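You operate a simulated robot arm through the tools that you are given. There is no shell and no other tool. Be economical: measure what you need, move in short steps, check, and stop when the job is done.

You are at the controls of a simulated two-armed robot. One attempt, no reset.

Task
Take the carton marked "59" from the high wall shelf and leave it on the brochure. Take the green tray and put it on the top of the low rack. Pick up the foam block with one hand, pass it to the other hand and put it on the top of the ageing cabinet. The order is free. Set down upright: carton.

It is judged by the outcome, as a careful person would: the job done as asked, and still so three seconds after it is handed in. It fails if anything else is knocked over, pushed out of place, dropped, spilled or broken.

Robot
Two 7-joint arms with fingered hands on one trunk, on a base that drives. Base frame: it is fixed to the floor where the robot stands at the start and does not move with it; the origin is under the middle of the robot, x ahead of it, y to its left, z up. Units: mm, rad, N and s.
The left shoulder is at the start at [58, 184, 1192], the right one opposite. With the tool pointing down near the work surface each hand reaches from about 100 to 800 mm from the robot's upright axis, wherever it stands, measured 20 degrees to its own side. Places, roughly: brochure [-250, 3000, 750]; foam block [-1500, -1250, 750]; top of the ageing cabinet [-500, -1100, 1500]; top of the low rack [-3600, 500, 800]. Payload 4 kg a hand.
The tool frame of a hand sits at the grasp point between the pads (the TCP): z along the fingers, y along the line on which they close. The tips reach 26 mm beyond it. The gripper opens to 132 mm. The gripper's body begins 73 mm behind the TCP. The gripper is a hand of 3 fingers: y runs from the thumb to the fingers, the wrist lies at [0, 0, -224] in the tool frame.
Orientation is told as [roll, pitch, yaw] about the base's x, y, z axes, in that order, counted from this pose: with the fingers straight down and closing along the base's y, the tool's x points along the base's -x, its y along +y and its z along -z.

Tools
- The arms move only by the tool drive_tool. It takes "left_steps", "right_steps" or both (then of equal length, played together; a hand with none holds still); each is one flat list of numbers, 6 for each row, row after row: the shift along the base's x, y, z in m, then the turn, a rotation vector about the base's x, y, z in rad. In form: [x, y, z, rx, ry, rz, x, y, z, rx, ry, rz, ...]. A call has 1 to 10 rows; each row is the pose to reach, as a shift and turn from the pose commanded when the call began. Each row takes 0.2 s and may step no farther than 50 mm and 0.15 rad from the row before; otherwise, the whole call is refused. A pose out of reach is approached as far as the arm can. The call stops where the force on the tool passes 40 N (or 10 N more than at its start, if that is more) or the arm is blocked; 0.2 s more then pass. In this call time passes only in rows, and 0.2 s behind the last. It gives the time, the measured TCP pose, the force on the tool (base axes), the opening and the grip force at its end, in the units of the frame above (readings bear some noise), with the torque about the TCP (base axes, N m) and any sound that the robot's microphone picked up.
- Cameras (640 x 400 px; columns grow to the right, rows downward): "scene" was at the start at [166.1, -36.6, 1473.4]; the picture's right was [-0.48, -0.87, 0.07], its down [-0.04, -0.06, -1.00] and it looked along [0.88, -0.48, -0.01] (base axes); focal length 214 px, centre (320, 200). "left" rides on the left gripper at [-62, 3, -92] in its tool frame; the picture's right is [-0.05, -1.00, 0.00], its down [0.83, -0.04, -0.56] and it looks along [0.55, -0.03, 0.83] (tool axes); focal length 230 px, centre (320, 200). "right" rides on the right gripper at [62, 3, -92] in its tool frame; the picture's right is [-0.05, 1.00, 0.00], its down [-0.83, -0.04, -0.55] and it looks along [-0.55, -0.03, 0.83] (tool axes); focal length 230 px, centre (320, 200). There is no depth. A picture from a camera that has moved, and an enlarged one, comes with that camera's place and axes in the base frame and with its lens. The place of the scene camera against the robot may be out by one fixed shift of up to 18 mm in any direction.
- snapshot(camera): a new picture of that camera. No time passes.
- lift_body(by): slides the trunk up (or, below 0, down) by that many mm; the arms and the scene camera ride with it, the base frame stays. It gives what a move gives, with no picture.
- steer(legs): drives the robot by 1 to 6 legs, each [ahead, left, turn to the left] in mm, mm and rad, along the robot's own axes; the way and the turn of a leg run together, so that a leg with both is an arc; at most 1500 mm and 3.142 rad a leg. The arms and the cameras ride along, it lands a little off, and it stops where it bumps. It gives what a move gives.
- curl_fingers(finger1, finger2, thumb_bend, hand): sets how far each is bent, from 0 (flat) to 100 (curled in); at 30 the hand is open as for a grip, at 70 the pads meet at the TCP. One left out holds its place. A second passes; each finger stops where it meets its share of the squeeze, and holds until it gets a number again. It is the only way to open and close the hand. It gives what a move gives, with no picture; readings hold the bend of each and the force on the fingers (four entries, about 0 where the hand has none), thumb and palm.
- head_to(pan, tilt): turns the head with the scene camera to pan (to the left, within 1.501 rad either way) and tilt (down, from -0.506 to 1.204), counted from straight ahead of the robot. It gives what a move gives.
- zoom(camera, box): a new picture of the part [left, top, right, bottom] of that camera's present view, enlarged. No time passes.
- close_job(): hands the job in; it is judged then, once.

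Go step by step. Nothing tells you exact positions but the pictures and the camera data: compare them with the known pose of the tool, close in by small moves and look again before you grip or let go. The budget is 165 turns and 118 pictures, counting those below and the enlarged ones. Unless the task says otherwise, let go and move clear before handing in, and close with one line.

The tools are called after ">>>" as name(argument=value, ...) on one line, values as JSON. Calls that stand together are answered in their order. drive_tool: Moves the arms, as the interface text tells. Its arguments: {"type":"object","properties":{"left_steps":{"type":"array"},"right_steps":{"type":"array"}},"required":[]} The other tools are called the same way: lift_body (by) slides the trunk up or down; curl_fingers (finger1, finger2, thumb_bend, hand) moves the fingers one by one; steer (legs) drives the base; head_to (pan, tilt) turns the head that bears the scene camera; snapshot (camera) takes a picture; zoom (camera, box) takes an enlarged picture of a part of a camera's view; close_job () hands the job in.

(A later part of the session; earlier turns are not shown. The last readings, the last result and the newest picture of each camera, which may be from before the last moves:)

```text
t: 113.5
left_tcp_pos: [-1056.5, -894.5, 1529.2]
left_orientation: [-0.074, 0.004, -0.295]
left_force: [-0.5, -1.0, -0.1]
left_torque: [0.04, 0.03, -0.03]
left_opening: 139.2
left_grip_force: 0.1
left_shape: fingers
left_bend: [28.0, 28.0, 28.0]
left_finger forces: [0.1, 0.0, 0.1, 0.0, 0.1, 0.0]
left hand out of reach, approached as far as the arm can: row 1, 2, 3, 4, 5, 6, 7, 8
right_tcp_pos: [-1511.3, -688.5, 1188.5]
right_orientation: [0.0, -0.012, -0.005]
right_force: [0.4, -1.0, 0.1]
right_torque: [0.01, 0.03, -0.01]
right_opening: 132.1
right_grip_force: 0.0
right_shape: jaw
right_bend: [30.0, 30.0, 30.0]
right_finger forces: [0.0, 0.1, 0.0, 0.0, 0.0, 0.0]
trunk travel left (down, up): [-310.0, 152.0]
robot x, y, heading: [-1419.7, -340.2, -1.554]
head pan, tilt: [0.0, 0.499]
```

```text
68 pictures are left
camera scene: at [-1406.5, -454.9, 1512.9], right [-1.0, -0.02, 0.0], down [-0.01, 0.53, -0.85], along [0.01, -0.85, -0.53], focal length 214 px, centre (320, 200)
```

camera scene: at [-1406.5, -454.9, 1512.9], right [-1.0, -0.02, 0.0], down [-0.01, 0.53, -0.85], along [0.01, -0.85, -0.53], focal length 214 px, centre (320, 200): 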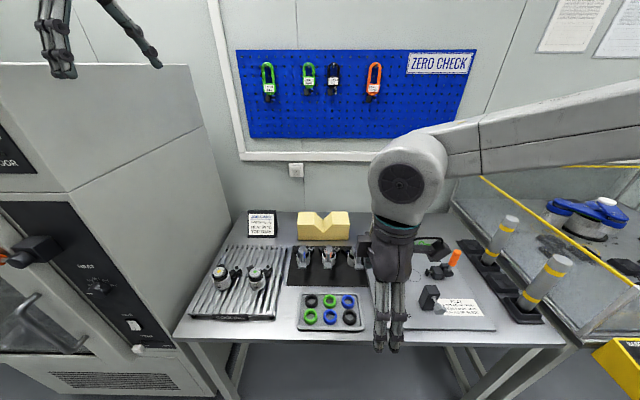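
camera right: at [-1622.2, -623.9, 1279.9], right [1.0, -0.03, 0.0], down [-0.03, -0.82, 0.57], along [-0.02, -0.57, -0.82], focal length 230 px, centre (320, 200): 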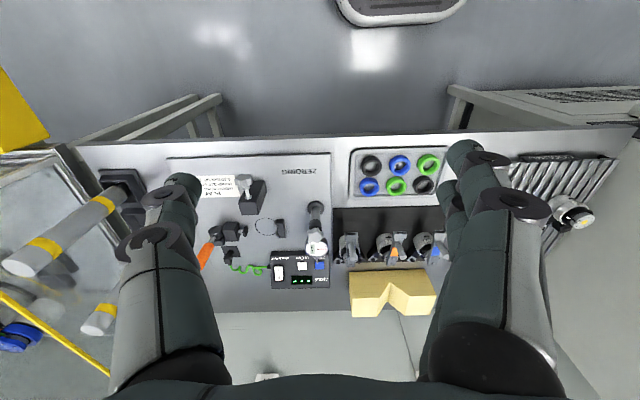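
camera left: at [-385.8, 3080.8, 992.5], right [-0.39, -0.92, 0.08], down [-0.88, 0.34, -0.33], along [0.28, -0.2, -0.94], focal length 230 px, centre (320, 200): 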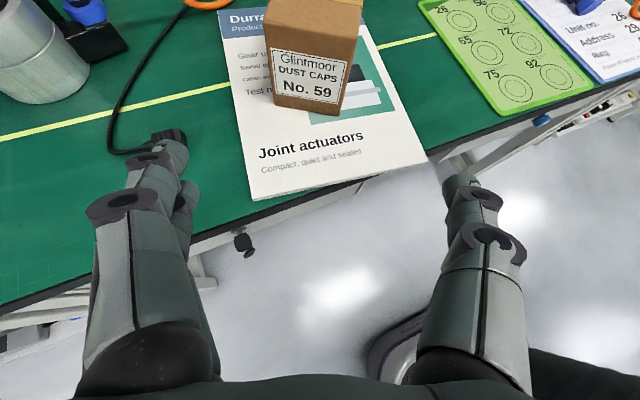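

The left wrist is at its limit that way; I'll turn it back and go the mirrored way instead.

>>> drive_tool(left_steps=[-0.013, 0.02, -0.015, 0, 0, -0.125, -0.026, 0.04, -0.03, 0, 0, -0.25, -0.04, 0.06, -0.045, 0, 0, -0.375, -0.053, 0.08, -0.06, 0, 0, -0.5, -0.066, 0.1, -0.075, 0, 0, -0.625, -0.08, 0.12, -0.09, 0, 0, -0.75, -0.093, 0.14, -0.105, 0, 0, -0.875, -0.106, 0.16, -0.12, 0, 0, -1.0, -0.12, 0.18, -0.135, 0, 0, -1.125, -0.133, 0.2, -0.15, 0, 0, -1.25])

>>> drive_tool(left_steps=[0, 0, -0.01, 0, 0, -0.15, 0, 0, -0.02, 0, 0, -0.3, 0, 0, -0.03, 0, 0, -0.45, 0, 0, -0.04, 0, 0, -0.6, 0, 0, -0.05, 0, 0, -0.75, 0, 0, -0.06, 0, 0, -0.9, 0, 0, -0.07, 0, 0, -1.05, 0, 0, -0.08, 0, 0, -1.2, 0, 0, -0.09, 0, 0, -1.35, 0, 0, -0.1, 0, 0, -1.5])

```text
t: 115.7
left_tcp_pos: [-1197.8, -687.2, 1383.8]
left_orientation: [-0.074, 0.002, -1.544]
left_force: [0.4, 0.5, -0.6]
left_torque: [0.01, -0.01, 0.0]
left_opening: 139.0
left_grip_force: 0.1
left_shape: fingers
left_bend: [28.0, 28.0, 28.0]
left_finger forces: [0.0, 0.0, 0.0, 0.0, 0.0, 0.1]
right_tcp_pos: [-1512.8, -685.6, 1188.2]
right_orientation: [-0.001, -0.011, -0.002]
right_force: [-0.3, 1.0, 0.5]
right_torque: [-0.01, -0.02, 0.0]
right_opening: 131.7
right_grip_force: 0.0
right_shape: jaw
right_bend: [30.0, 30.0, 30.0]
right_finger forces: [0.1, 0.0, 0.0, 0.1, 0.1, 0.0]
trunk travel left (down, up): [-310.0, 152.0]
robot x, y, heading: [-1418.1, -343.9, -1.552]
head pan, tilt: [0.0, 0.499]
```

```text
t: 117.9
left_tcp_pos: [-1197.7, -687.5, 1284.5]
left_orientation: [-0.076, 0.002, -3.045]
left_force: [-0.2, -0.2, -0.3]
left_torque: [-0.01, 0.01, -0.02]
left_opening: 138.8
left_grip_force: 0.1
left_shape: fingers
left_bend: [28.0, 28.0, 28.0]
left_finger forces: [0.0, 0.0, 0.0, 0.0, 0.1, 0.0]
right_tcp_pos: [-1512.4, -686.8, 1189.1]
right_orientation: [-0.001, -0.013, -0.004]
right_force: [0.0, 0.0, 0.1]
right_torque: [-0.02, 0.02, 0.0]
right_opening: 131.6
right_grip_force: 0.0
right_shape: jaw
right_bend: [30.0, 30.0, 30.0]
right_finger forces: [0.0, 0.0, 0.0, 0.0, 0.0, 0.0]
trunk travel left (down, up): [-310.0, 152.0]
robot x, y, heading: [-1421.2, -342.5, -1.557]
head pan, tilt: [0.0, 0.499]
```

Both hands are now set. I'll advance toward the bench, base partly under it, then lower the trunk some.

>>> steer(legs=[[220, 0, -0.015]])

>>> lift_body(by=-120)

>>> drive_tool(right_steps=[0, -0.04, 0, 0, 0, 0, 0, -0.08, 0, 0, 0, 0, 0, -0.12, 0, 0, 0, 0, 0, -0.16, 0, 0, 0, 0, 0, -0.2, 0, 0, 0, 0, 0, -0.24, 0, 0, 0, 0, 0, -0.28, 0, 0, 0, 0, 0, -0.32, 0, 0, 0, 0, 0, -0.35, 0, 0, 0, 0, 0, -0.38, 0, 0, 0, 0])

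>>> snapshot(camera="scene")

>>> snapshot(camera="right")

```text
t: 119.8
left_tcp_pos: [-1201.0, -897.4, 1287.4]
left_orientation: [-0.068, 0.004, -3.041]
left_force: [0.7, 0.3, -0.2]
left_torque: [0.0, 0.0, 0.0]
left_opening: 138.8
left_grip_force: 0.1
left_shape: fingers
left_bend: [28.0, 28.0, 28.0]
left_finger forces: [0.1, 0.0, 0.0, 0.1, 0.0, 0.1]
right_tcp_pos: [-1515.6, -896.6, 1191.0]
right_orientation: [-0.007, -0.016, -0.01]
right_force: [0.0, 0.0, 1.2]
right_torque: [0.0, -0.04, -0.03]
right_opening: 131.9
right_grip_force: 0.1
right_shape: jaw
right_bend: [30.0, 30.0, 30.0]
right_finger forces: [0.0, 0.0, 0.0, 0.0, 0.0, 0.1]
trunk travel left (down, up): [-310.0, 152.0]
robot x, y, heading: [-1418.7, -561.9, -1.556]
head pan, tilt: [0.0, 0.499]
stopped in leg 1: the robot was blocked; the commanded pose is now the measured one
```

```text
t: 121.3
left_tcp_pos: [-1197.4, -875.2, 1173.0]
left_orientation: [-0.052, 0.007, -3.024]
left_force: [0.1, -0.5, -0.8]
left_torque: [0.02, 0.01, 0.01]
left_opening: 138.8
left_grip_force: 0.1
left_shape: fingers
left_bend: [28.0, 28.0, 28.0]
left_finger forces: [0.0, 0.0, 0.1, 0.0, 0.0, 0.1]
right_tcp_pos: [-1513.0, -879.5, 1075.8]
right_orientation: [-0.024, -0.019, 0.007]
right_force: [-1.5, 0.2, 0.2]
right_torque: [-0.04, 0.01, 0.01]
right_opening: 131.7
right_grip_force: 0.0
right_shape: jaw
right_bend: [30.0, 30.0, 30.0]
right_finger forces: [0.0, 0.0, 0.1, 0.0, 0.0, 0.1]
trunk travel left (down, up): [-190.0, 272.0]
robot x, y, heading: [-1417.4, -556.0, -1.543]
head pan, tilt: [0.0, 0.499]
```

```text
t: 123.7
left_tcp_pos: [-1195.9, -879.5, 1174.1]
left_orientation: [-0.052, 0.005, -3.01]
left_force: [0.3, -0.5, -0.3]
left_torque: [0.01, 0.0, -0.03]
left_opening: 138.9
left_grip_force: 0.0
left_shape: fingers
left_bend: [28.0, 28.0, 28.0]
left_finger forces: [0.0, 0.0, 0.0, 0.1, 0.0, 0.0]
right_tcp_pos: [-1567.8, -1185.1, 1056.3]
right_orientation: [-0.02, -0.022, 0.017]
right_force: [0.3, -1.1, -0.2]
right_torque: [0.03, -0.02, 0.01]
right_opening: 131.8
right_grip_force: 0.1
right_shape: jaw
right_bend: [30.0, 30.0, 30.0]
right_finger forces: [0.0, 0.0, 0.0, 0.0, 0.0, 0.0]
right hand out of reach, approached as far as the arm can: row 6, 7, 8, 9, 10
trunk travel left (down, up): [-190.0, 272.0]
robot x, y, heading: [-1419.7, -552.0, -1.536]
head pan, tilt: [0.0, 0.499]
stopped in row 10 (right hand): the arm was blocked; the commanded pose is now the measured one
```

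```text
67 pictures are left
camera scene: at [-1412.5, -718.1, 1373.5], right [-1.0, -0.03, -0.01], down [-0.01, 0.62, -0.78], along [0.03, -0.78, -0.62], focal length 214 px, centre (320, 200)
```

scene: 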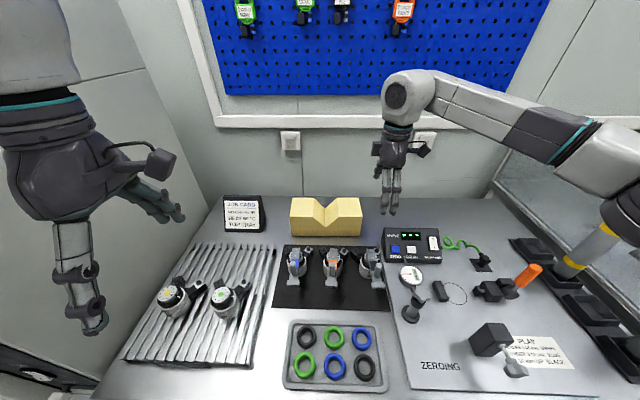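

```text
66 pictures are left
camera right: at [-1632.0, -1182.0, 1145.7], right [0.04, 1.0, -0.02], down [0.82, -0.02, 0.57], along [0.57, -0.04, -0.82], focal length 230 px, centre (320, 200)
```

right: 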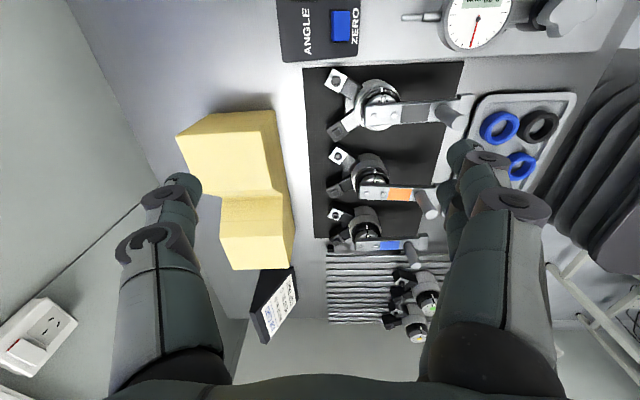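

The base is touching something under the bench, so I'll ease back a touch. The trunk leans forward when lowered, which should extend reach, so I'll lower it and try again.

>>> steer(legs=[[-20, 0, -0.025]])

>>> lift_body(by=-80)

>>> drive_tool(right_steps=[0.01, -0.015, 0, 0, 0, 0, 0.02, -0.03, 0, 0, 0, 0, 0.03, -0.045, 0, 0, 0, 0, 0.04, -0.06, 0, 0, 0, 0, 0.05, -0.08, 0, 0, 0, 0, 0.06, -0.1, 0, 0, 0, 0, 0.06, -0.12, 0, 0, 0, 0, 0.06, -0.14, 0, 0, 0, 0])

>>> snapshot(camera="scene")

```text
t: 124.5
left_tcp_pos: [-1200.2, -870.2, 1169.4]
left_orientation: [-0.063, 0.003, -3.041]
left_force: [-0.1, -0.7, 0.7]
left_torque: [0.01, 0.0, -0.02]
left_opening: 139.1
left_grip_force: 0.1
left_shape: fingers
left_bend: [28.0, 28.0, 28.0]
left_finger forces: [0.0, 0.0, 0.1, 0.0, 0.0, 0.0]
right_tcp_pos: [-1580.7, -1162.9, 1055.5]
right_orientation: [-0.018, -0.015, -0.015]
right_force: [0.3, -0.4, -0.2]
right_torque: [-0.01, 0.01, 0.04]
right_opening: 131.7
right_grip_force: 0.3
right_shape: jaw
right_bend: [30.0, 30.0, 30.0]
right_finger forces: [0.0, 0.0, 0.0, 0.0, 0.0, 0.0]
trunk travel left (down, up): [-190.0, 272.0]
robot x, y, heading: [-1415.1, -535.9, -1.567]
head pan, tilt: [0.0, 0.499]
```

```text
t: 125.6
left_tcp_pos: [-1196.8, -852.1, 1091.8]
left_orientation: [-0.054, 0.003, -3.014]
left_force: [0.0, 0.1, 0.2]
left_torque: [-0.01, -0.04, 0.01]
left_opening: 139.0
left_grip_force: 0.1
left_shape: fingers
left_bend: [28.0, 28.0, 28.0]
left_finger forces: [0.0, 0.0, 0.0, 0.1, 0.1, 0.0]
right_tcp_pos: [-1570.1, -1153.9, 980.7]
right_orientation: [-0.029, -0.021, 0.007]
right_force: [0.0, -0.2, 0.6]
right_torque: [-0.04, -0.04, -0.02]
right_opening: 131.9
right_grip_force: 0.1
right_shape: jaw
right_bend: [30.0, 30.0, 30.0]
right_finger forces: [0.0, 0.0, 0.1, 0.0, 0.0, 0.0]
trunk travel left (down, up): [-110.0, 352.0]
robot x, y, heading: [-1416.5, -530.7, -1.545]
head pan, tilt: [0.0, 0.499]
```

```text
t: 127.6
left_tcp_pos: [-1193.8, -857.1, 1093.0]
left_orientation: [-0.05, 0.002, -3.0]
left_force: [-0.2, 0.1, -0.6]
left_torque: [0.02, 0.03, 0.04]
left_opening: 139.0
left_grip_force: 0.1
left_shape: fingers
left_bend: [28.0, 28.0, 28.0]
left_finger forces: [0.0, 0.0, 0.0, 0.0, 0.0, 0.0]
right_tcp_pos: [-1562.2, -1194.3, 965.7]
right_orientation: [-0.017, -0.023, 0.015]
right_force: [-0.4, 0.2, -0.1]
right_torque: [0.02, 0.0, 0.01]
right_opening: 131.8
right_grip_force: 0.0
right_shape: jaw
right_bend: [30.0, 30.0, 30.0]
right_finger forces: [0.0, 0.0, 0.0, 0.0, 0.0, 0.0]
right hand out of reach, approached as far as the arm can: row 2, 3, 4, 5, 6, 7, 8
trunk travel left (down, up): [-110.0, 352.0]
robot x, y, heading: [-1420.1, -531.4, -1.544]
head pan, tilt: [0.0, 0.499]
stopped in row 8 (right hand): the arm was blocked; the commanded pose is now the measured one
```

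```text
65 pictures are left
camera scene: at [-1410.0, -762.4, 1262.4], right [-1.0, -0.03, -0.01], down [-0.02, 0.72, -0.7], along [0.03, -0.7, -0.72], focal length 214 px, centre (320, 200)
```

scene: 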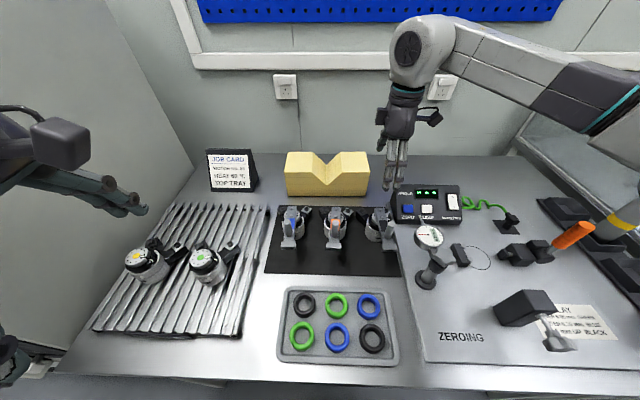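

The reach is limited because the wrist must twist 90° with the arm extended. I'll turn the base ~40° so the right shoulder comes nearer and the wrist twist is smaller. First retract the hand and back away.

>>> drive_tool(right_steps=[0, 0.03, 0.015, 0, 0, 0, 0, 0.06, 0.03, 0, 0, 0, 0, 0.09, 0.045, 0, 0, 0, 0, 0.12, 0.06, 0, 0, 0, 0, 0.15, 0.07, 0, 0, 0, 0, 0.18, 0.08, 0, 0, 0, 0, 0.21, 0.09, 0, 0, 0, 0, 0.24, 0.1, 0, 0, 0])

>>> steer(legs=[[-150, 0, 0], [0, 0, 0.64], [-120, -370, 0]])

>>> snapshot(camera="scene")

```text
t: 129.4
left_tcp_pos: [-1193.2, -855.8, 1092.6]
left_orientation: [-0.054, 0.002, -3.005]
left_force: [0.5, 0.0, -0.3]
left_torque: [-0.02, 0.02, 0.0]
left_opening: 139.0
left_grip_force: 0.1
left_shape: fingers
left_bend: [28.0, 28.0, 28.0]
left_finger forces: [0.1, 0.0, 0.0, 0.0, 0.0, 0.1]
right_tcp_pos: [-1565.8, -949.0, 1064.7]
right_orientation: [-0.022, -0.022, 0.012]
right_force: [-0.2, 0.4, 0.1]
right_torque: [-0.01, 0.02, 0.02]
right_opening: 131.9
right_grip_force: 0.1
right_shape: jaw
right_bend: [30.0, 30.0, 30.0]
right_finger forces: [0.1, 0.0, 0.1, 0.0, 0.1, 0.0]
trunk travel left (down, up): [-110.0, 352.0]
robot x, y, heading: [-1419.9, -533.1, -1.543]
head pan, tilt: [0.0, 0.499]
```

```text
t: 134.6
left_tcp_pos: [-1402.5, -657.7, 1082.8]
left_orientation: [-0.074, -0.001, -2.384]
left_force: [-0.5, -0.7, 0.9]
left_torque: [0.02, -0.04, 0.02]
left_opening: 139.0
left_grip_force: 0.0
left_shape: fingers
left_bend: [28.0, 28.0, 28.0]
left_finger forces: [0.0, 0.1, 0.0, 0.1, 0.0, 0.1]
right_tcp_pos: [-1648.3, -951.0, 1058.3]
right_orientation: [-0.003, -0.016, 0.636]
right_force: [-0.3, 0.2, -0.4]
right_torque: [0.01, -0.05, 0.01]
right_opening: 132.2
right_grip_force: 0.0
right_shape: jaw
right_bend: [30.0, 30.0, 30.0]
right_finger forces: [0.1, 0.0, 0.0, 0.0, 0.1, 0.0]
trunk travel left (down, up): [-110.0, 352.0]
robot x, y, heading: [-1788.9, -516.5, -0.92]
head pan, tilt: [0.0, 0.499]
```

```text
64 pictures are left
camera scene: at [-1624.4, -711.9, 1258.7], right [-0.79, -0.61, 0.0], down [-0.44, 0.58, -0.69], along [0.42, -0.54, -0.73], focal length 214 px, centre (320, 200)
```

scene: 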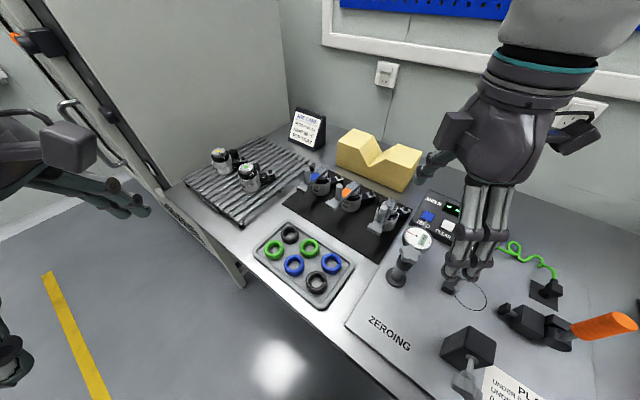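

Good geometry now. I'll move the right hand over the block's near (−x) end while turning it square to the block.

>>> drive_tool(right_steps=[0.015, -0.039, 0, 0, 0, -0.064, 0.03, -0.079, 0, 0, 0, -0.128, 0.044, -0.118, 0, 0, 0, -0.192, 0.059, -0.158, 0, 0, 0, -0.256, 0.074, -0.197, 0, 0, 0, -0.32, 0.089, -0.236, 0, 0, 0, -0.384, 0.104, -0.276, 0, 0, 0, -0.448, 0.118, -0.315, 0, 0, 0, -0.512, 0.133, -0.355, 0, 0, 0, -0.576, 0.148, -0.394, 0, 0, 0, -0.636])

>>> snapshot(camera="right")

```text
t: 136.8
left_tcp_pos: [-1400.1, -657.5, 1082.9]
left_orientation: [-0.077, -0.001, -2.385]
left_force: [0.3, 0.6, 0.0]
left_torque: [-0.01, 0.04, 0.0]
left_opening: 139.1
left_grip_force: 0.0
left_shape: fingers
left_bend: [28.0, 28.0, 28.0]
left_finger forces: [0.0, 0.0, 0.0, 0.0, 0.0, 0.1]
right_tcp_pos: [-1595.9, -1302.4, 1049.5]
right_orientation: [-0.005, -0.013, 0.044]
right_force: [0.4, -0.4, -0.3]
right_torque: [0.0, 0.02, -0.02]
right_opening: 132.1
right_grip_force: 0.0
right_shape: jaw
right_bend: [30.0, 30.0, 30.0]
right_finger forces: [0.0, 0.1, 0.1, 0.0, 0.1, 0.0]
right hand out of reach, approached as far as the arm can: row 7, 8, 9, 10
trunk travel left (down, up): [-110.0, 352.0]
robot x, y, heading: [-1787.1, -515.2, -0.917]
head pan, tilt: [0.0, 0.499]
```

```text
63 pictures are left
camera right: at [-1658.7, -1303.2, 1140.5], right [0.01, 1.0, 0.0], down [0.82, 0.0, 0.57], along [0.57, -0.01, -0.82], focal length 230 px, centre (320, 200)
```

right: 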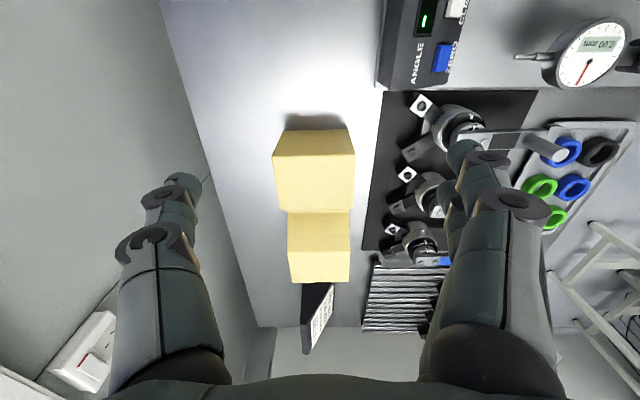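

The hand is square to the block: block y −1258…−1368 (centre −1313), near end x −1530. I'll open a little wider, descend to gain reach, then move along +x over the end.

>>> curl_fingers(hand="right", finger1=24, finger2=24, thumb_bend=24)

>>> drive_tool(right_steps=[0, 0, -0.03, 0, 0, 0, 0, 0, -0.06, 0, 0, 0, 0, 0, -0.09, 0, 0, 0, 0, 0, -0.12, 0, 0, 0, 0, 0, -0.14, 0, 0, 0, 0.02, -0.002, -0.14, 0, 0, -0.01, 0.04, -0.005, -0.14, 0, 0, -0.02, 0.06, -0.007, -0.14, 0, 0, -0.03, 0.08, -0.01, -0.14, 0, 0, -0.044, 0.1, -0.01, -0.14, 0, 0, -0.044])

>>> snapshot(camera="right")

```text
t: 137.8
left_tcp_pos: [-1400.6, -657.8, 1083.1]
left_orientation: [-0.075, -0.002, -2.383]
left_force: [0.4, -0.1, -0.2]
left_torque: [-0.01, -0.01, 0.0]
left_opening: 138.8
left_grip_force: 0.0
left_shape: fingers
left_bend: [28.0, 28.0, 28.0]
left_finger forces: [0.0, 0.0, 0.1, 0.1, 0.1, 0.1]
right_tcp_pos: [-1595.7, -1303.3, 1049.0]
right_orientation: [-0.002, -0.015, 0.048]
right_force: [-0.5, -0.1, 0.4]
right_torque: [0.03, -0.02, -0.02]
right_opening: 146.4
right_grip_force: 0.0
right_shape: fingers
right_bend: [24.0, 24.0, 24.0]
right_finger forces: [0.1, 0.1, 0.0, 0.0, 0.0, 0.0]
trunk travel left (down, up): [-110.0, 352.0]
robot x, y, heading: [-1787.8, -515.4, -0.919]
head pan, tilt: [0.0, 0.499]
```

```text
t: 140.0
left_tcp_pos: [-1400.1, -658.1, 1083.8]
left_orientation: [-0.076, -0.003, -2.384]
left_force: [-0.2, 0.1, -0.5]
left_torque: [0.04, -0.03, -0.03]
left_opening: 139.0
left_grip_force: 0.1
left_shape: fingers
left_bend: [28.0, 28.0, 28.0]
left_finger forces: [0.0, 0.0, 0.0, 0.0, 0.0, 0.1]
right_tcp_pos: [-1559.6, -1304.6, 907.8]
right_orientation: [-0.005, -0.014, -0.045]
right_force: [0.2, 0.4, 0.1]
right_torque: [-0.02, -0.01, 0.01]
right_opening: 146.7
right_grip_force: 0.1
right_shape: fingers
right_bend: [24.0, 24.0, 24.0]
right_finger forces: [0.1, 0.0, 0.0, 0.0, 0.1, 0.0]
right hand out of reach, approached as far as the arm can: row 7, 8, 9, 10
trunk travel left (down, up): [-110.0, 352.0]
robot x, y, heading: [-1790.2, -515.2, -0.919]
head pan, tilt: [0.0, 0.499]
```

```text
62 pictures are left
camera right: at [-1621.0, -1298.4, 999.1], right [0.1, 1.0, 0.0], down [0.82, -0.08, 0.57], along [0.56, -0.06, -0.82], focal length 230 px, centre (320, 200)
```

right: 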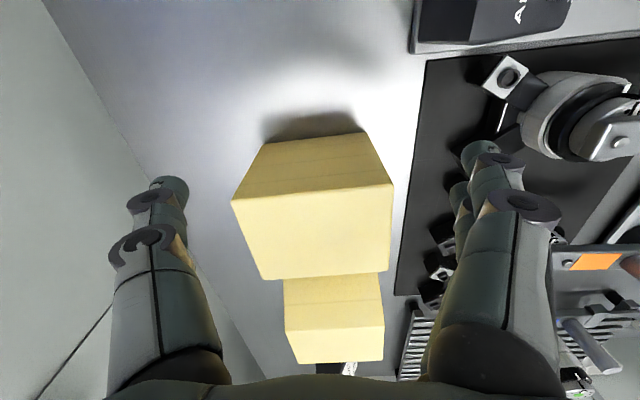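

I'll shift the base ~65 mm in +x to bring the hand over the block end.

>>> steer(legs=[[46, 47, 0]])

>>> snapshot(camera="right")

```text
t: 141.0
left_tcp_pos: [-1335.1, -666.3, 1082.8]
left_orientation: [-0.076, -0.002, -2.384]
left_force: [0.9, 0.0, 0.7]
left_torque: [-0.03, 0.0, -0.07]
left_opening: 138.6
left_grip_force: 0.1
left_shape: fingers
left_bend: [28.0, 28.0, 28.0]
left_finger forces: [0.0, 0.0, 0.0, 0.1, 0.1, 0.0]
right_tcp_pos: [-1492.0, -1310.9, 907.1]
right_orientation: [-0.006, -0.016, -0.044]
right_force: [0.2, 0.7, -0.2]
right_torque: [-0.01, 0.01, 0.01]
right_opening: 146.8
right_grip_force: 0.0
right_shape: fingers
right_bend: [24.0, 24.0, 24.0]
right_finger forces: [0.1, 0.0, 0.0, 0.0, 0.1, 0.0]
trunk travel left (down, up): [-110.0, 352.0]
robot x, y, heading: [-1726.6, -521.7, -0.919]
head pan, tilt: [0.0, 0.499]
```

```text
61 pictures are left
camera right: at [-1554.9, -1305.8, 999.2], right [0.1, 1.0, 0.0], down [0.82, -0.08, 0.57], along [0.56, -0.06, -0.82], focal length 230 px, centre (320, 200)
```

right: 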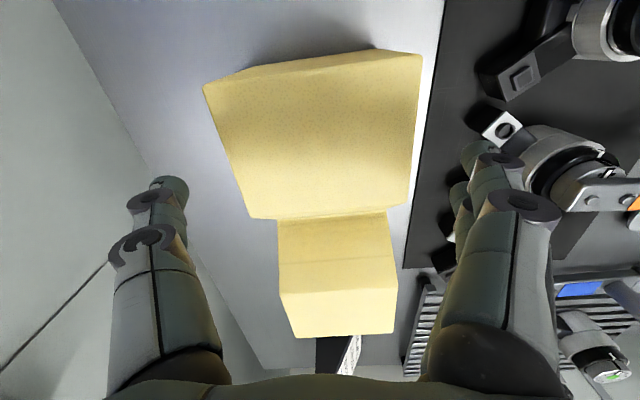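

Aligned: block centre y≈−1314, hand y −1311. Descend between the wall side and the motors.

>>> drive_tool(right_steps=[0, -0.002, -0.015, 0, 0, 0.02, 0, -0.003, -0.03, 0, 0, 0.04, 0, -0.003, -0.045, 0, 0, 0.04, 0, -0.003, -0.06, 0, 0, 0.04, 0, -0.003, -0.075, 0, 0, 0.04, 0, -0.003, -0.09, 0, 0, 0.04])

>>> snapshot(camera="right")

```text
t: 142.3
left_tcp_pos: [-1336.9, -662.9, 1083.2]
left_orientation: [-0.075, -0.002, -2.382]
left_force: [-0.6, -0.3, -0.8]
left_torque: [0.01, 0.04, -0.01]
left_opening: 139.2
left_grip_force: 0.1
left_shape: fingers
left_bend: [28.0, 28.0, 28.0]
left_finger forces: [0.0, 0.1, 0.1, 0.0, 0.1, 0.0]
right_tcp_pos: [-1491.3, -1313.5, 843.6]
right_orientation: [-0.013, -0.036, -0.005]
right_force: [-8.3, 10.6, 26.7]
right_torque: [-0.42, -0.22, 0.14]
right_opening: 155.4
right_grip_force: 14.8
right_shape: fingers
right_bend: [24.0, 24.0, 24.0]
right_finger forces: [9.5, 9.4, 0.0, 0.1, 10.3, 0.0]
trunk travel left (down, up): [-110.0, 352.0]
robot x, y, heading: [-1721.5, -528.1, -0.919]
head pan, tilt: [0.0, 0.499]
stopped in row 6 (right hand): the force on the tool passed its limit at 47 N (the readings are from after the stop); the commanded pose is now the measured one
```

```text
60 pictures are left
camera right: at [-1555.7, -1309.8, 933.3], right [0.06, 1.0, -0.01], down [0.81, -0.04, 0.59], along [0.58, -0.04, -0.81], focal length 230 px, centre (320, 200)
```

right: 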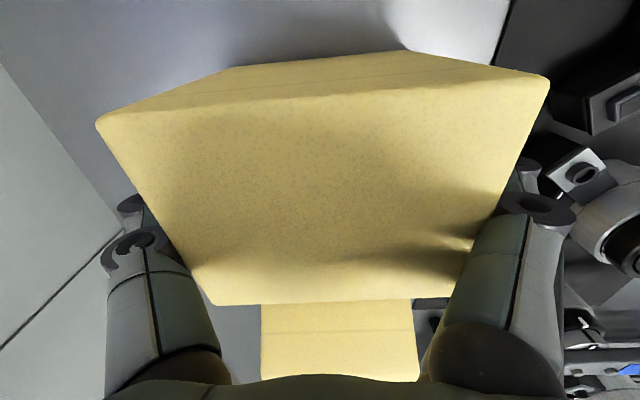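

The block top is actually near z 880, so the fingers are already deep enough and wedging on it. I'll rise slightly and close.

>>> drive_tool(right_steps=[0, 0, 0.008, 0, 0, 0])

>>> curl_fingers(hand="right", finger1=60, finger2=60, thumb_bend=60)

>>> snapshot(camera="right")

```text
t: 142.7
left_tcp_pos: [-1336.9, -663.3, 1083.6]
left_orientation: [-0.073, -0.003, -2.385]
left_force: [-0.3, 0.2, 0.0]
left_torque: [0.0, 0.01, 0.01]
left_opening: 139.0
left_grip_force: 0.0
left_shape: fingers
left_bend: [28.0, 28.0, 28.0]
left_finger forces: [0.0, 0.0, 0.0, 0.1, 0.1, 0.0]
right_tcp_pos: [-1491.4, -1314.2, 844.9]
right_orientation: [-0.011, -0.029, -0.007]
right_force: [-3.0, 6.5, 12.0]
right_torque: [-0.21, -0.11, 0.06]
right_opening: 154.2
right_grip_force: 10.1
right_shape: fingers
right_bend: [24.0, 24.0, 24.0]
right_finger forces: [6.3, 6.7, 0.0, 0.1, 7.3, 0.0]
trunk travel left (down, up): [-110.0, 352.0]
robot x, y, heading: [-1724.0, -523.1, -0.915]
head pan, tilt: [0.0, 0.499]
```

```text
t: 143.7
left_tcp_pos: [-1337.3, -663.5, 1085.1]
left_orientation: [-0.073, -0.002, -2.385]
left_force: [0.4, -0.5, 0.6]
left_torque: [-0.02, -0.01, -0.01]
left_opening: 138.8
left_grip_force: 0.1
left_shape: fingers
left_bend: [28.0, 28.0, 28.0]
left_finger forces: [0.1, 0.0, 0.1, 0.0, 0.0, 0.0]
right_tcp_pos: [-1491.3, -1313.7, 845.6]
right_orientation: [-0.012, -0.031, -0.006]
right_force: [-2.8, 4.0, 16.7]
right_torque: [-0.51, -0.05, 0.12]
right_opening: 105.4
right_grip_force: 44.8
right_shape: fingers
right_bend: [58.0, 58.0, 56.0]
right_finger forces: [22.6, 22.5, 0.1, 0.0, 44.6, 0.1]
trunk travel left (down, up): [-110.0, 352.0]
robot x, y, heading: [-1726.6, -523.6, -0.916]
head pan, tilt: [0.0, 0.499]
```

```text
59 pictures are left
camera right: at [-1555.5, -1310.4, 936.4], right [0.06, 1.0, -0.01], down [0.81, -0.04, 0.58], along [0.58, -0.04, -0.81], focal length 230 px, centre (320, 200)
```

right: 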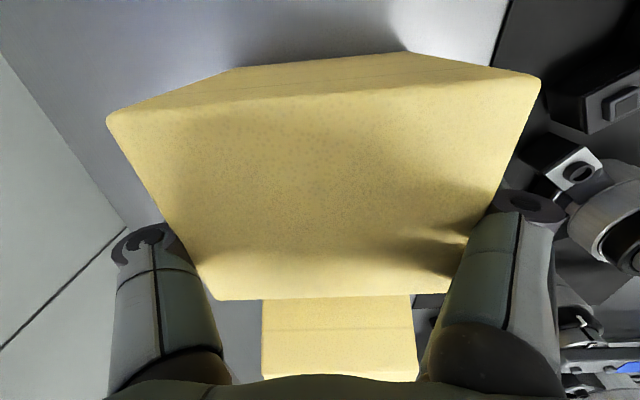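

Gripped (105 mm, 45 N). I'll lift straight up.

>>> drive_tool(right_steps=[0, 0, 0.015, 0, 0, 0, 0, 0, 0.03, 0, 0, 0, 0, 0, 0.045, 0, 0, 0, 0, 0, 0.06, 0, 0, 0, 0, 0, 0.075, 0, 0, 0, 0, 0, 0.09, 0, 0, 0, 0, 0, 0.105, 0, 0, 0, 0, 0, 0.12, 0, 0, 0])

>>> snapshot(camera="scene")

>>> snapshot(camera="right")

```text
t: 145.5
left_tcp_pos: [-1336.9, -666.1, 1083.9]
left_orientation: [-0.077, -0.003, -2.384]
left_force: [0.3, -0.5, -0.3]
left_torque: [-0.03, -0.01, -0.02]
left_opening: 138.8
left_grip_force: 0.0
left_shape: fingers
left_bend: [28.0, 28.0, 28.0]
left_finger forces: [0.0, 0.0, 0.0, 0.1, 0.0, 0.0]
right_tcp_pos: [-1504.0, -1324.6, 947.7]
right_orientation: [-0.009, -0.03, -0.004]
right_force: [-0.6, 0.1, -0.7]
right_torque: [-0.02, 0.03, -0.01]
right_opening: 105.1
right_grip_force: 39.0
right_shape: fingers
right_bend: [58.0, 58.0, 56.0]
right_finger forces: [19.5, 18.7, 0.0, 0.0, 40.2, 0.1]
right hand out of reach, approached as far as the arm can: row 6, 7, 8
trunk travel left (down, up): [-110.0, 352.0]
robot x, y, heading: [-1724.5, -520.2, -0.918]
head pan, tilt: [0.0, 0.499]
```

```text
58 pictures are left
camera scene: at [-1559.2, -719.5, 1258.6], right [-0.79, -0.61, 0.0], down [-0.44, 0.58, -0.69], along [0.42, -0.54, -0.73], focal length 214 px, centre (320, 200)
```

scene: 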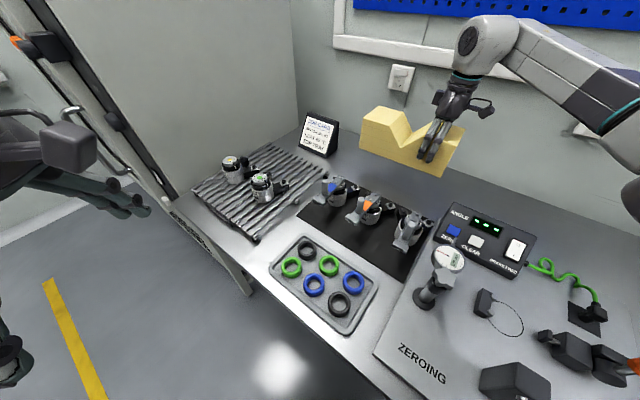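

```text
57 pictures are left
camera right: at [-1568.5, -1319.8, 1038.4], right [0.06, 1.0, -0.01], down [0.81, -0.04, 0.58], along [0.58, -0.04, -0.81], focal length 230 px, centre (320, 200)
```

right: 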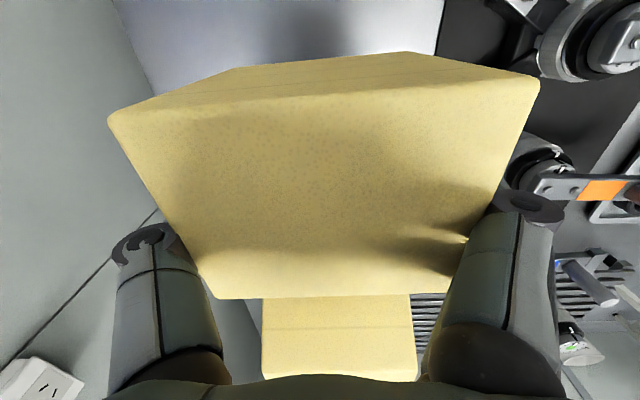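

The block is up and level. I'll raise the trunk for clearance and then back the base away from the bench.

>>> lift_body(by=200)

>>> steer(legs=[[-500, 0, 0], [0, 0, -0.65]])

>>> head_to(pan=0, tilt=0.55)

>>> snapshot(camera="scene")

```text
t: 147.7
left_tcp_pos: [-1336.5, -665.7, 1284.0]
left_orientation: [-0.076, -0.002, -2.385]
left_force: [0.7, -0.1, 0.0]
left_torque: [0.0, 0.02, 0.01]
left_opening: 138.9
left_grip_force: 0.1
left_shape: fingers
left_bend: [28.0, 28.0, 28.0]
left_finger forces: [0.0, 0.2, 0.0, 0.0, 0.1, 0.1]
right_tcp_pos: [-1550.1, -1262.7, 1341.7]
right_orientation: [-0.213, -0.182, 0.015]
right_force: [-0.9, -0.8, -0.7]
right_torque: [-0.01, 0.05, 0.02]
right_opening: 104.9
right_grip_force: 39.4
right_shape: fingers
right_bend: [58.0, 58.0, 56.0]
right_finger forces: [19.6, 18.7, 0.0, 0.0, 39.9, 0.0]
trunk travel left (down, up): [-310.0, 152.0]
robot x, y, heading: [-1723.2, -522.7, -0.916]
head pan, tilt: [0.0, 0.499]
```

```text
t: 152.3
left_tcp_pos: [-1802.1, -475.7, 1283.8]
left_orientation: [-0.075, -0.001, -3.026]
left_force: [-0.4, -0.2, 0.0]
left_torque: [0.0, 0.02, -0.04]
left_opening: 139.3
left_grip_force: 0.0
left_shape: fingers
left_bend: [28.0, 28.0, 28.0]
left_finger forces: [0.1, 0.1, 0.1, 0.1, 0.0, 0.1]
right_tcp_pos: [-2329.9, -825.6, 1341.4]
right_orientation: [-0.213, -0.183, -0.625]
right_force: [0.3, 0.2, -0.8]
right_torque: [0.04, 0.03, 0.01]
right_opening: 104.5
right_grip_force: 38.7
right_shape: fingers
right_bend: [58.0, 58.0, 56.0]
right_finger forces: [19.1, 18.5, 0.1, 0.0, 39.8, 0.1]
trunk travel left (down, up): [-310.0, 152.0]
robot x, y, heading: [-2030.2, -132.6, -1.553]
head pan, tilt: [0.0, 0.499]
```

```text
t: 153.0
left_tcp_pos: [-1800.1, -475.2, 1284.1]
left_orientation: [-0.074, -0.002, -3.027]
left_force: [-0.9, 0.2, 0.9]
left_torque: [0.0, 0.03, 0.01]
left_opening: 139.3
left_grip_force: 0.1
left_shape: fingers
left_bend: [28.0, 28.0, 28.0]
left_finger forces: [0.0, 0.0, 0.1, 0.0, 0.0, 0.1]
right_tcp_pos: [-2329.8, -826.5, 1341.3]
right_orientation: [-0.213, -0.183, -0.626]
right_force: [0.9, 0.1, -0.5]
right_torque: [0.05, 0.05, -0.01]
right_opening: 104.9
right_grip_force: 39.2
right_shape: fingers
right_bend: [58.0, 58.0, 56.0]
right_finger forces: [19.2, 18.6, 0.1, 0.0, 39.9, 0.0]
trunk travel left (down, up): [-310.0, 152.0]
robot x, y, heading: [-2025.8, -126.7, -1.557]
head pan, tilt: [0.0, 0.55]
```

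```text
56 pictures are left
camera scene: at [-2014.5, -238.2, 1508.6], right [-1.0, -0.01, 0.0], down [-0.01, 0.57, -0.82], along [0.01, -0.82, -0.57], focal length 214 px, centre (320, 200)
```

scene: 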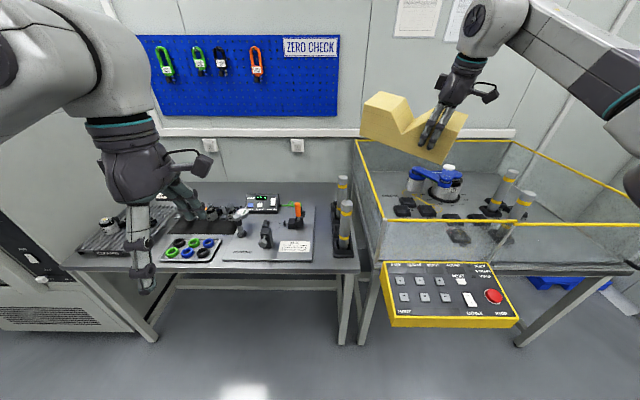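

Block held over the tank. I'll back away into open floor, then bring the right hand level in front with the block pointing across to the left hand.

>>> steer(legs=[[-300, 0, 0]])

>>> drive_tool(right_steps=[0.02, 0.032, -0.015, 0.026, 0.011, 0.064, 0.04, 0.063, -0.03, 0.053, 0.022, 0.128, 0.061, 0.095, -0.045, 0.079, 0.033, 0.192, 0.081, 0.126, -0.06, 0.105, 0.044, 0.256, 0.101, 0.158, -0.075, 0.131, 0.055, 0.32, 0.121, 0.19, -0.09, 0.158, 0.066, 0.385, 0.141, 0.221, -0.105, 0.184, 0.077, 0.449, 0.162, 0.253, -0.12, 0.21, 0.088, 0.513, 0.182, 0.284, -0.135, 0.237, 0.099, 0.577, 0.202, 0.316, -0.15, 0.263, 0.11, 0.641])

>>> snapshot(camera="scene")

>>> snapshot(camera="left")

```text
t: 155.0
left_tcp_pos: [-1804.2, -175.9, 1283.1]
left_orientation: [-0.076, -0.001, -3.026]
left_force: [-0.2, 0.0, 0.0]
left_torque: [-0.01, 0.01, 0.0]
left_opening: 139.0
left_grip_force: 0.0
left_shape: fingers
left_bend: [28.0, 28.0, 28.0]
left_finger forces: [0.0, 0.0, 0.0, 0.0, 0.0, 0.0]
right_tcp_pos: [-2334.3, -525.6, 1338.9]
right_orientation: [-0.212, -0.182, -0.629]
right_force: [-0.5, -0.2, -1.2]
right_torque: [0.01, 0.03, 0.02]
right_opening: 105.0
right_grip_force: 38.9
right_shape: fingers
right_bend: [58.0, 58.0, 56.0]
right_finger forces: [19.2, 18.5, 0.0, 0.0, 40.0, 0.1]
trunk travel left (down, up): [-310.0, 152.0]
robot x, y, heading: [-2031.9, 169.0, -1.561]
head pan, tilt: [0.0, 0.55]
```

```text
t: 157.2
left_tcp_pos: [-1804.5, -174.5, 1284.2]
left_orientation: [-0.077, -0.002, -3.027]
left_force: [0.3, 0.3, -0.6]
left_torque: [-0.01, -0.04, -0.01]
left_opening: 139.2
left_grip_force: 0.0
left_shape: fingers
left_bend: [28.0, 28.0, 28.0]
left_finger forces: [0.1, 0.0, 0.0, 0.0, 0.0, 0.0]
right_tcp_pos: [-2130.7, -207.7, 1191.1]
right_orientation: [0.0, 0.0, -0.002]
right_force: [0.7, 0.2, -0.5]
right_torque: [-0.01, 0.04, 0.01]
right_opening: 104.7
right_grip_force: 37.9
right_shape: fingers
right_bend: [58.0, 57.0, 55.0]
right_finger forces: [18.8, 18.3, 0.1, 0.0, 39.3, 0.0]
trunk travel left (down, up): [-310.0, 152.0]
robot x, y, heading: [-2028.8, 170.5, -1.562]
head pan, tilt: [0.0, 0.55]
```

```text
55 pictures are left
camera scene: at [-2017.4, 63.1, 1508.6], right [-1.0, -0.01, 0.0], down [-0.01, 0.57, -0.82], along [0.01, -0.82, -0.57], focal length 214 px, centre (320, 200)
```

scene: 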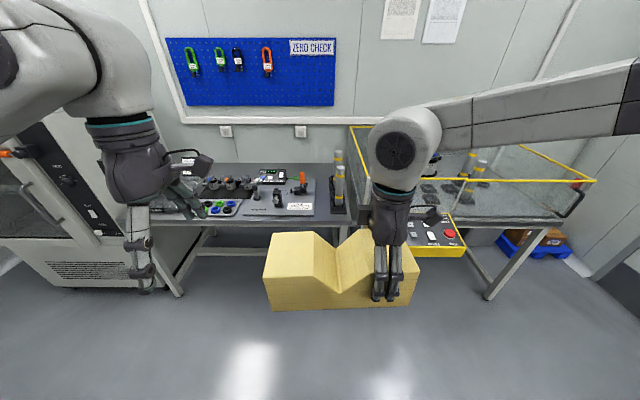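

```text
54 pictures are left
camera left: at [-1862.8, -191.7, 1377.1], right [-0.17, 0.98, 0.08], down [0.83, 0.1, 0.56], along [0.54, 0.15, -0.83], focal length 230 px, centre (320, 200)
```

left: 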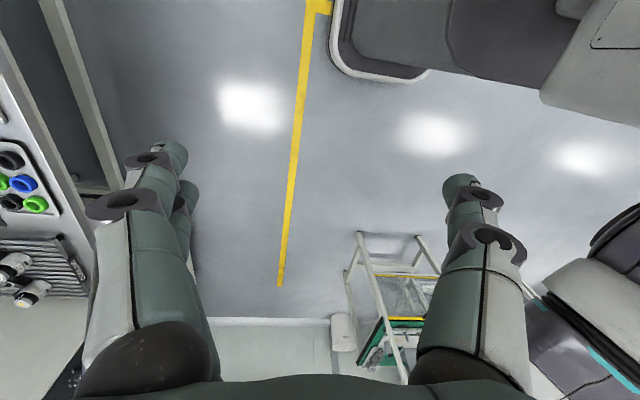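

Perfect handover pose: right holds the block level at (−2131, −208, 1191), free end near x −1928. I'll open the left hand wider and bring it above the free end.

>>> curl_fingers(hand="left", finger1=18, finger2=18, thumb_bend=18)

>>> drive_tool(left_steps=[0, -0.004, 0.015, -0.01, -0.001, -0.014, -0.01, -0.008, 0.03, -0.019, -0.002, -0.029, -0.035, -0.012, 0.035, -0.028, -0.003, -0.043, -0.06, -0.016, 0.035, -0.038, -0.004, -0.058, -0.085, -0.02, 0.035, -0.047, -0.006, -0.072, -0.11, -0.025, 0.035, -0.057, -0.007, -0.086, -0.14, -0.03, 0.035, -0.066, -0.008, -0.1, -0.165, -0.033, 0.035, -0.076, -0.009, -0.115])

>>> snapshot(camera="left")

>>> snapshot(camera="scene")

```text
t: 158.2
left_tcp_pos: [-1803.8, -174.7, 1283.0]
left_orientation: [-0.074, -0.002, -3.026]
left_force: [0.2, 0.1, -0.3]
left_torque: [-0.01, 0.01, 0.0]
left_opening: 158.9
left_grip_force: 0.0
left_shape: fingers
left_bend: [18.0, 18.0, 18.0]
left_finger forces: [0.0, 0.0, 0.0, 0.0, 0.0, 0.1]
right_tcp_pos: [-2130.7, -206.5, 1192.3]
right_orientation: [0.001, 0.0, 0.0]
right_force: [0.4, 0.3, -0.8]
right_torque: [-0.02, 0.06, 0.0]
right_opening: 104.6
right_grip_force: 38.6
right_shape: fingers
right_bend: [58.0, 57.0, 55.0]
right_finger forces: [18.8, 18.3, 0.2, 0.0, 39.3, 0.0]
trunk travel left (down, up): [-310.0, 152.0]
robot x, y, heading: [-2030.2, 173.5, -1.558]
head pan, tilt: [0.0, 0.55]
```

```text
t: 160.0
left_tcp_pos: [-1971.2, -207.6, 1318.4]
left_orientation: [0.001, 0.002, -3.143]
left_force: [-0.3, -0.5, 0.1]
left_torque: [-0.01, -0.03, 0.01]
left_opening: 158.8
left_grip_force: 0.1
left_shape: fingers
left_bend: [18.0, 18.0, 18.0]
left_finger forces: [0.0, 0.0, 0.1, 0.0, 0.0, 0.0]
right_tcp_pos: [-2133.5, -208.2, 1191.1]
right_orientation: [0.001, -0.002, -0.001]
right_force: [0.1, -0.2, -1.5]
right_torque: [-0.01, 0.05, -0.02]
right_opening: 104.6
right_grip_force: 38.3
right_shape: fingers
right_bend: [58.0, 57.0, 55.0]
right_finger forces: [18.7, 18.4, 0.1, 0.0, 39.3, 0.0]
trunk travel left (down, up): [-310.0, 152.0]
robot x, y, heading: [-2027.4, 170.2, -1.564]
head pan, tilt: [0.0, 0.55]
```

```text
53 pictures are left
camera left: at [-2032.0, -210.0, 1412.2], right [-0.05, 1.0, 0.0], down [0.83, 0.04, 0.56], along [0.56, 0.03, -0.83], focal length 230 px, centre (320, 200)
```

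left: 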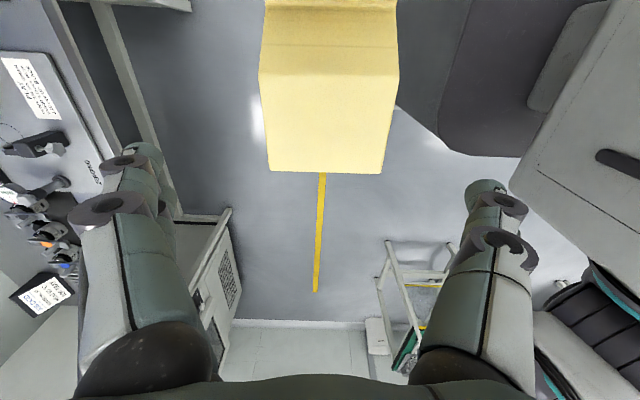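

```text
52 pictures are left
camera scene: at [-2019.3, 62.7, 1508.6], right [-1.0, -0.01, 0.0], down [-0.01, 0.57, -0.82], along [0.01, -0.82, -0.57], focal length 214 px, centre (320, 200)
```

scene: 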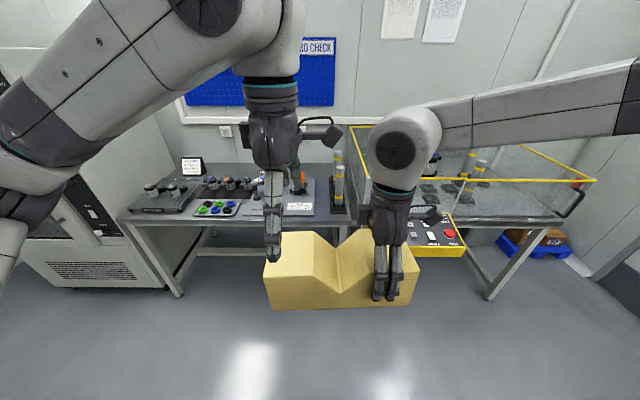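

The left hand is centred over the free lump (x −2012…−1937, y −251…−150). Descend.

>>> drive_tool(left_steps=[0, 0.002, -0.02, 0, 0, 0, 0, 0.004, -0.04, 0, 0, 0, 0, 0.004, -0.06, 0, 0, 0, 0, 0.004, -0.075, 0, 0, 0, 0, 0.004, -0.09, 0, 0, 0, 0, 0.004, -0.1, 0, 0, 0, 0, 0.004, -0.11, 0, 0, 0, 0, 0.004, -0.118, 0, 0, 0])

>>> snapshot(camera="left")

```text
t: 161.8
left_tcp_pos: [-1970.3, -203.7, 1200.0]
left_orientation: [0.0, 0.003, -3.141]
left_force: [1.0, 0.2, 1.1]
left_torque: [0.01, -0.04, -0.04]
left_opening: 158.7
left_grip_force: 0.0
left_shape: fingers
left_bend: [18.0, 18.0, 18.0]
left_finger forces: [0.0, 0.0, 0.1, 0.0, 0.0, 0.0]
right_tcp_pos: [-2131.3, -206.8, 1192.4]
right_orientation: [0.0, 0.0, -0.001]
right_force: [0.0, 0.1, -1.1]
right_torque: [0.01, 0.05, 0.0]
right_opening: 104.7
right_grip_force: 38.3
right_shape: fingers
right_bend: [58.0, 57.0, 55.0]
right_finger forces: [18.8, 18.5, 0.1, 0.0, 39.2, 0.0]
trunk travel left (down, up): [-310.0, 152.0]
robot x, y, heading: [-2029.5, 172.0, -1.561]
head pan, tilt: [0.0, 0.55]
```

```text
51 pictures are left
camera left: at [-2030.4, -207.0, 1293.5], right [-0.05, 1.0, 0.0], down [0.83, 0.04, 0.56], along [0.56, 0.03, -0.83], focal length 230 px, centre (320, 200)
```

left: 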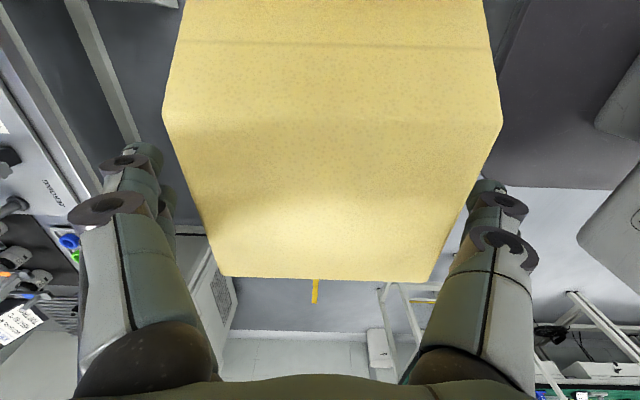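

Well placed around the lump. I'll close the left hand.

>>> curl_fingers(hand="left", finger1=60, finger2=60, thumb_bend=60)

>>> snapshot(camera="left")

```text
t: 162.8
left_tcp_pos: [-1969.8, -203.4, 1199.3]
left_orientation: [-0.001, 0.004, 3.14]
left_force: [2.6, 12.4, 0.7]
left_torque: [-0.76, -0.03, -0.45]
left_opening: 104.1
left_grip_force: 40.1
left_shape: fingers
left_bend: [51.0, 51.0, 52.0]
left_finger forces: [17.2, 16.9, 0.0, 0.1, 46.6, 0.0]
right_tcp_pos: [-2131.4, -209.0, 1192.4]
right_orientation: [-0.002, -0.002, -0.004]
right_force: [-3.0, -12.8, -0.9]
right_torque: [0.82, 0.01, -1.56]
right_opening: 104.8
right_grip_force: 41.6
right_shape: fingers
right_bend: [58.0, 57.0, 55.0]
right_finger forces: [18.3, 17.9, 0.0, 0.0, 47.3, 0.0]
trunk travel left (down, up): [-310.0, 152.0]
robot x, y, heading: [-2030.4, 170.9, -1.563]
head pan, tilt: [0.0, 0.55]
```

```text
50 pictures are left
camera left: at [-2030.7, -206.4, 1293.4], right [-0.05, 1.0, 0.0], down [0.83, 0.04, 0.56], along [0.56, 0.03, -0.83], focal length 230 px, centre (320, 200)
```

left: 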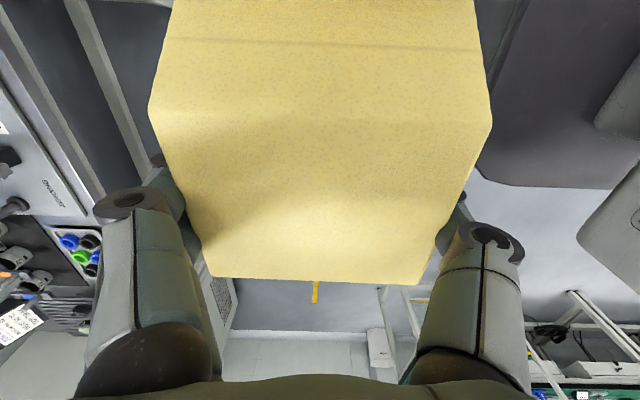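

Both hands grip the block. The right hand now opens wide and rises clear.

>>> curl_fingers(hand="right", finger1=18, finger2=18, thumb_bend=18)

>>> drive_tool(right_steps=[0, 0, 0.02, 0, 0, 0, 0, 0, 0.04, 0, 0, 0, 0, 0, 0.06, 0, 0, 0, 0, 0, 0.08, 0, 0, 0, -0.01, 0, 0.1, 0, 0, 0, -0.04, 0, 0.11, 0, 0, 0, -0.08, 0, 0.12, 0, 0, 0, -0.12, 0, 0.12, 0, 0, 0, -0.16, 0, 0.12, 0, 0, 0, -0.2, 0, 0.12, 0, 0, 0])

>>> snapshot(camera="scene")

```text
t: 163.8
left_tcp_pos: [-1969.9, -203.2, 1200.1]
left_orientation: [0.001, 0.002, -3.142]
left_force: [1.7, 2.2, -0.9]
left_torque: [-0.03, -0.18, -0.28]
left_opening: 104.3
left_grip_force: 39.9
left_shape: fingers
left_bend: [51.0, 51.0, 52.0]
left_finger forces: [19.9, 18.6, 0.0, 0.1, 40.8, 0.0]
right_tcp_pos: [-2130.1, -208.0, 1192.7]
right_orientation: [-0.001, 0.0, -0.001]
right_force: [-0.9, -2.2, 0.4]
right_torque: [0.04, 0.01, -0.03]
right_opening: 159.9
right_grip_force: 0.8
right_shape: fingers
right_bend: [18.0, 18.0, 18.0]
right_finger forces: [0.1, 0.0, 0.1, 0.0, 2.0, 0.0]
trunk travel left (down, up): [-310.0, 152.0]
robot x, y, heading: [-2028.6, 175.2, -1.561]
head pan, tilt: [0.0, 0.55]
```

```text
t: 166.0
left_tcp_pos: [-1970.5, -203.5, 1200.0]
left_orientation: [-0.001, 0.004, -3.142]
left_force: [-0.9, 0.5, 0.4]
left_torque: [0.01, -0.11, -0.02]
left_opening: 103.9
left_grip_force: 39.3
left_shape: fingers
left_bend: [51.0, 51.0, 52.0]
left_finger forces: [20.1, 18.9, 0.0, 0.1, 39.3, 0.0]
right_tcp_pos: [-2333.9, -208.4, 1311.4]
right_orientation: [-0.001, -0.001, 0.0]
right_force: [0.6, 1.2, -0.1]
right_torque: [0.01, -0.01, -0.01]
right_opening: 159.0
right_grip_force: 0.0
right_shape: fingers
right_bend: [18.0, 18.0, 18.0]
right_finger forces: [0.1, 0.1, 0.1, 0.0, 0.0, 0.1]
trunk travel left (down, up): [-310.0, 152.0]
robot x, y, heading: [-2029.2, 171.4, -1.562]
head pan, tilt: [0.0, 0.55]
```

```text
49 pictures are left
camera scene: at [-2019.8, 63.5, 1508.7], right [-1.0, -0.01, 0.0], down [-0.01, 0.57, -0.82], along [0.01, -0.82, -0.57], focal length 214 px, centre (320, 200)
```

scene: 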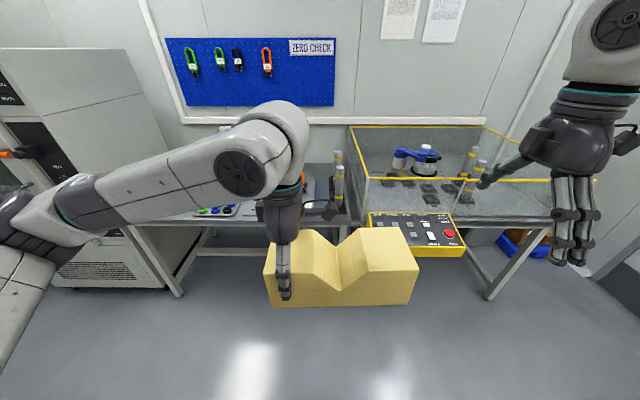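

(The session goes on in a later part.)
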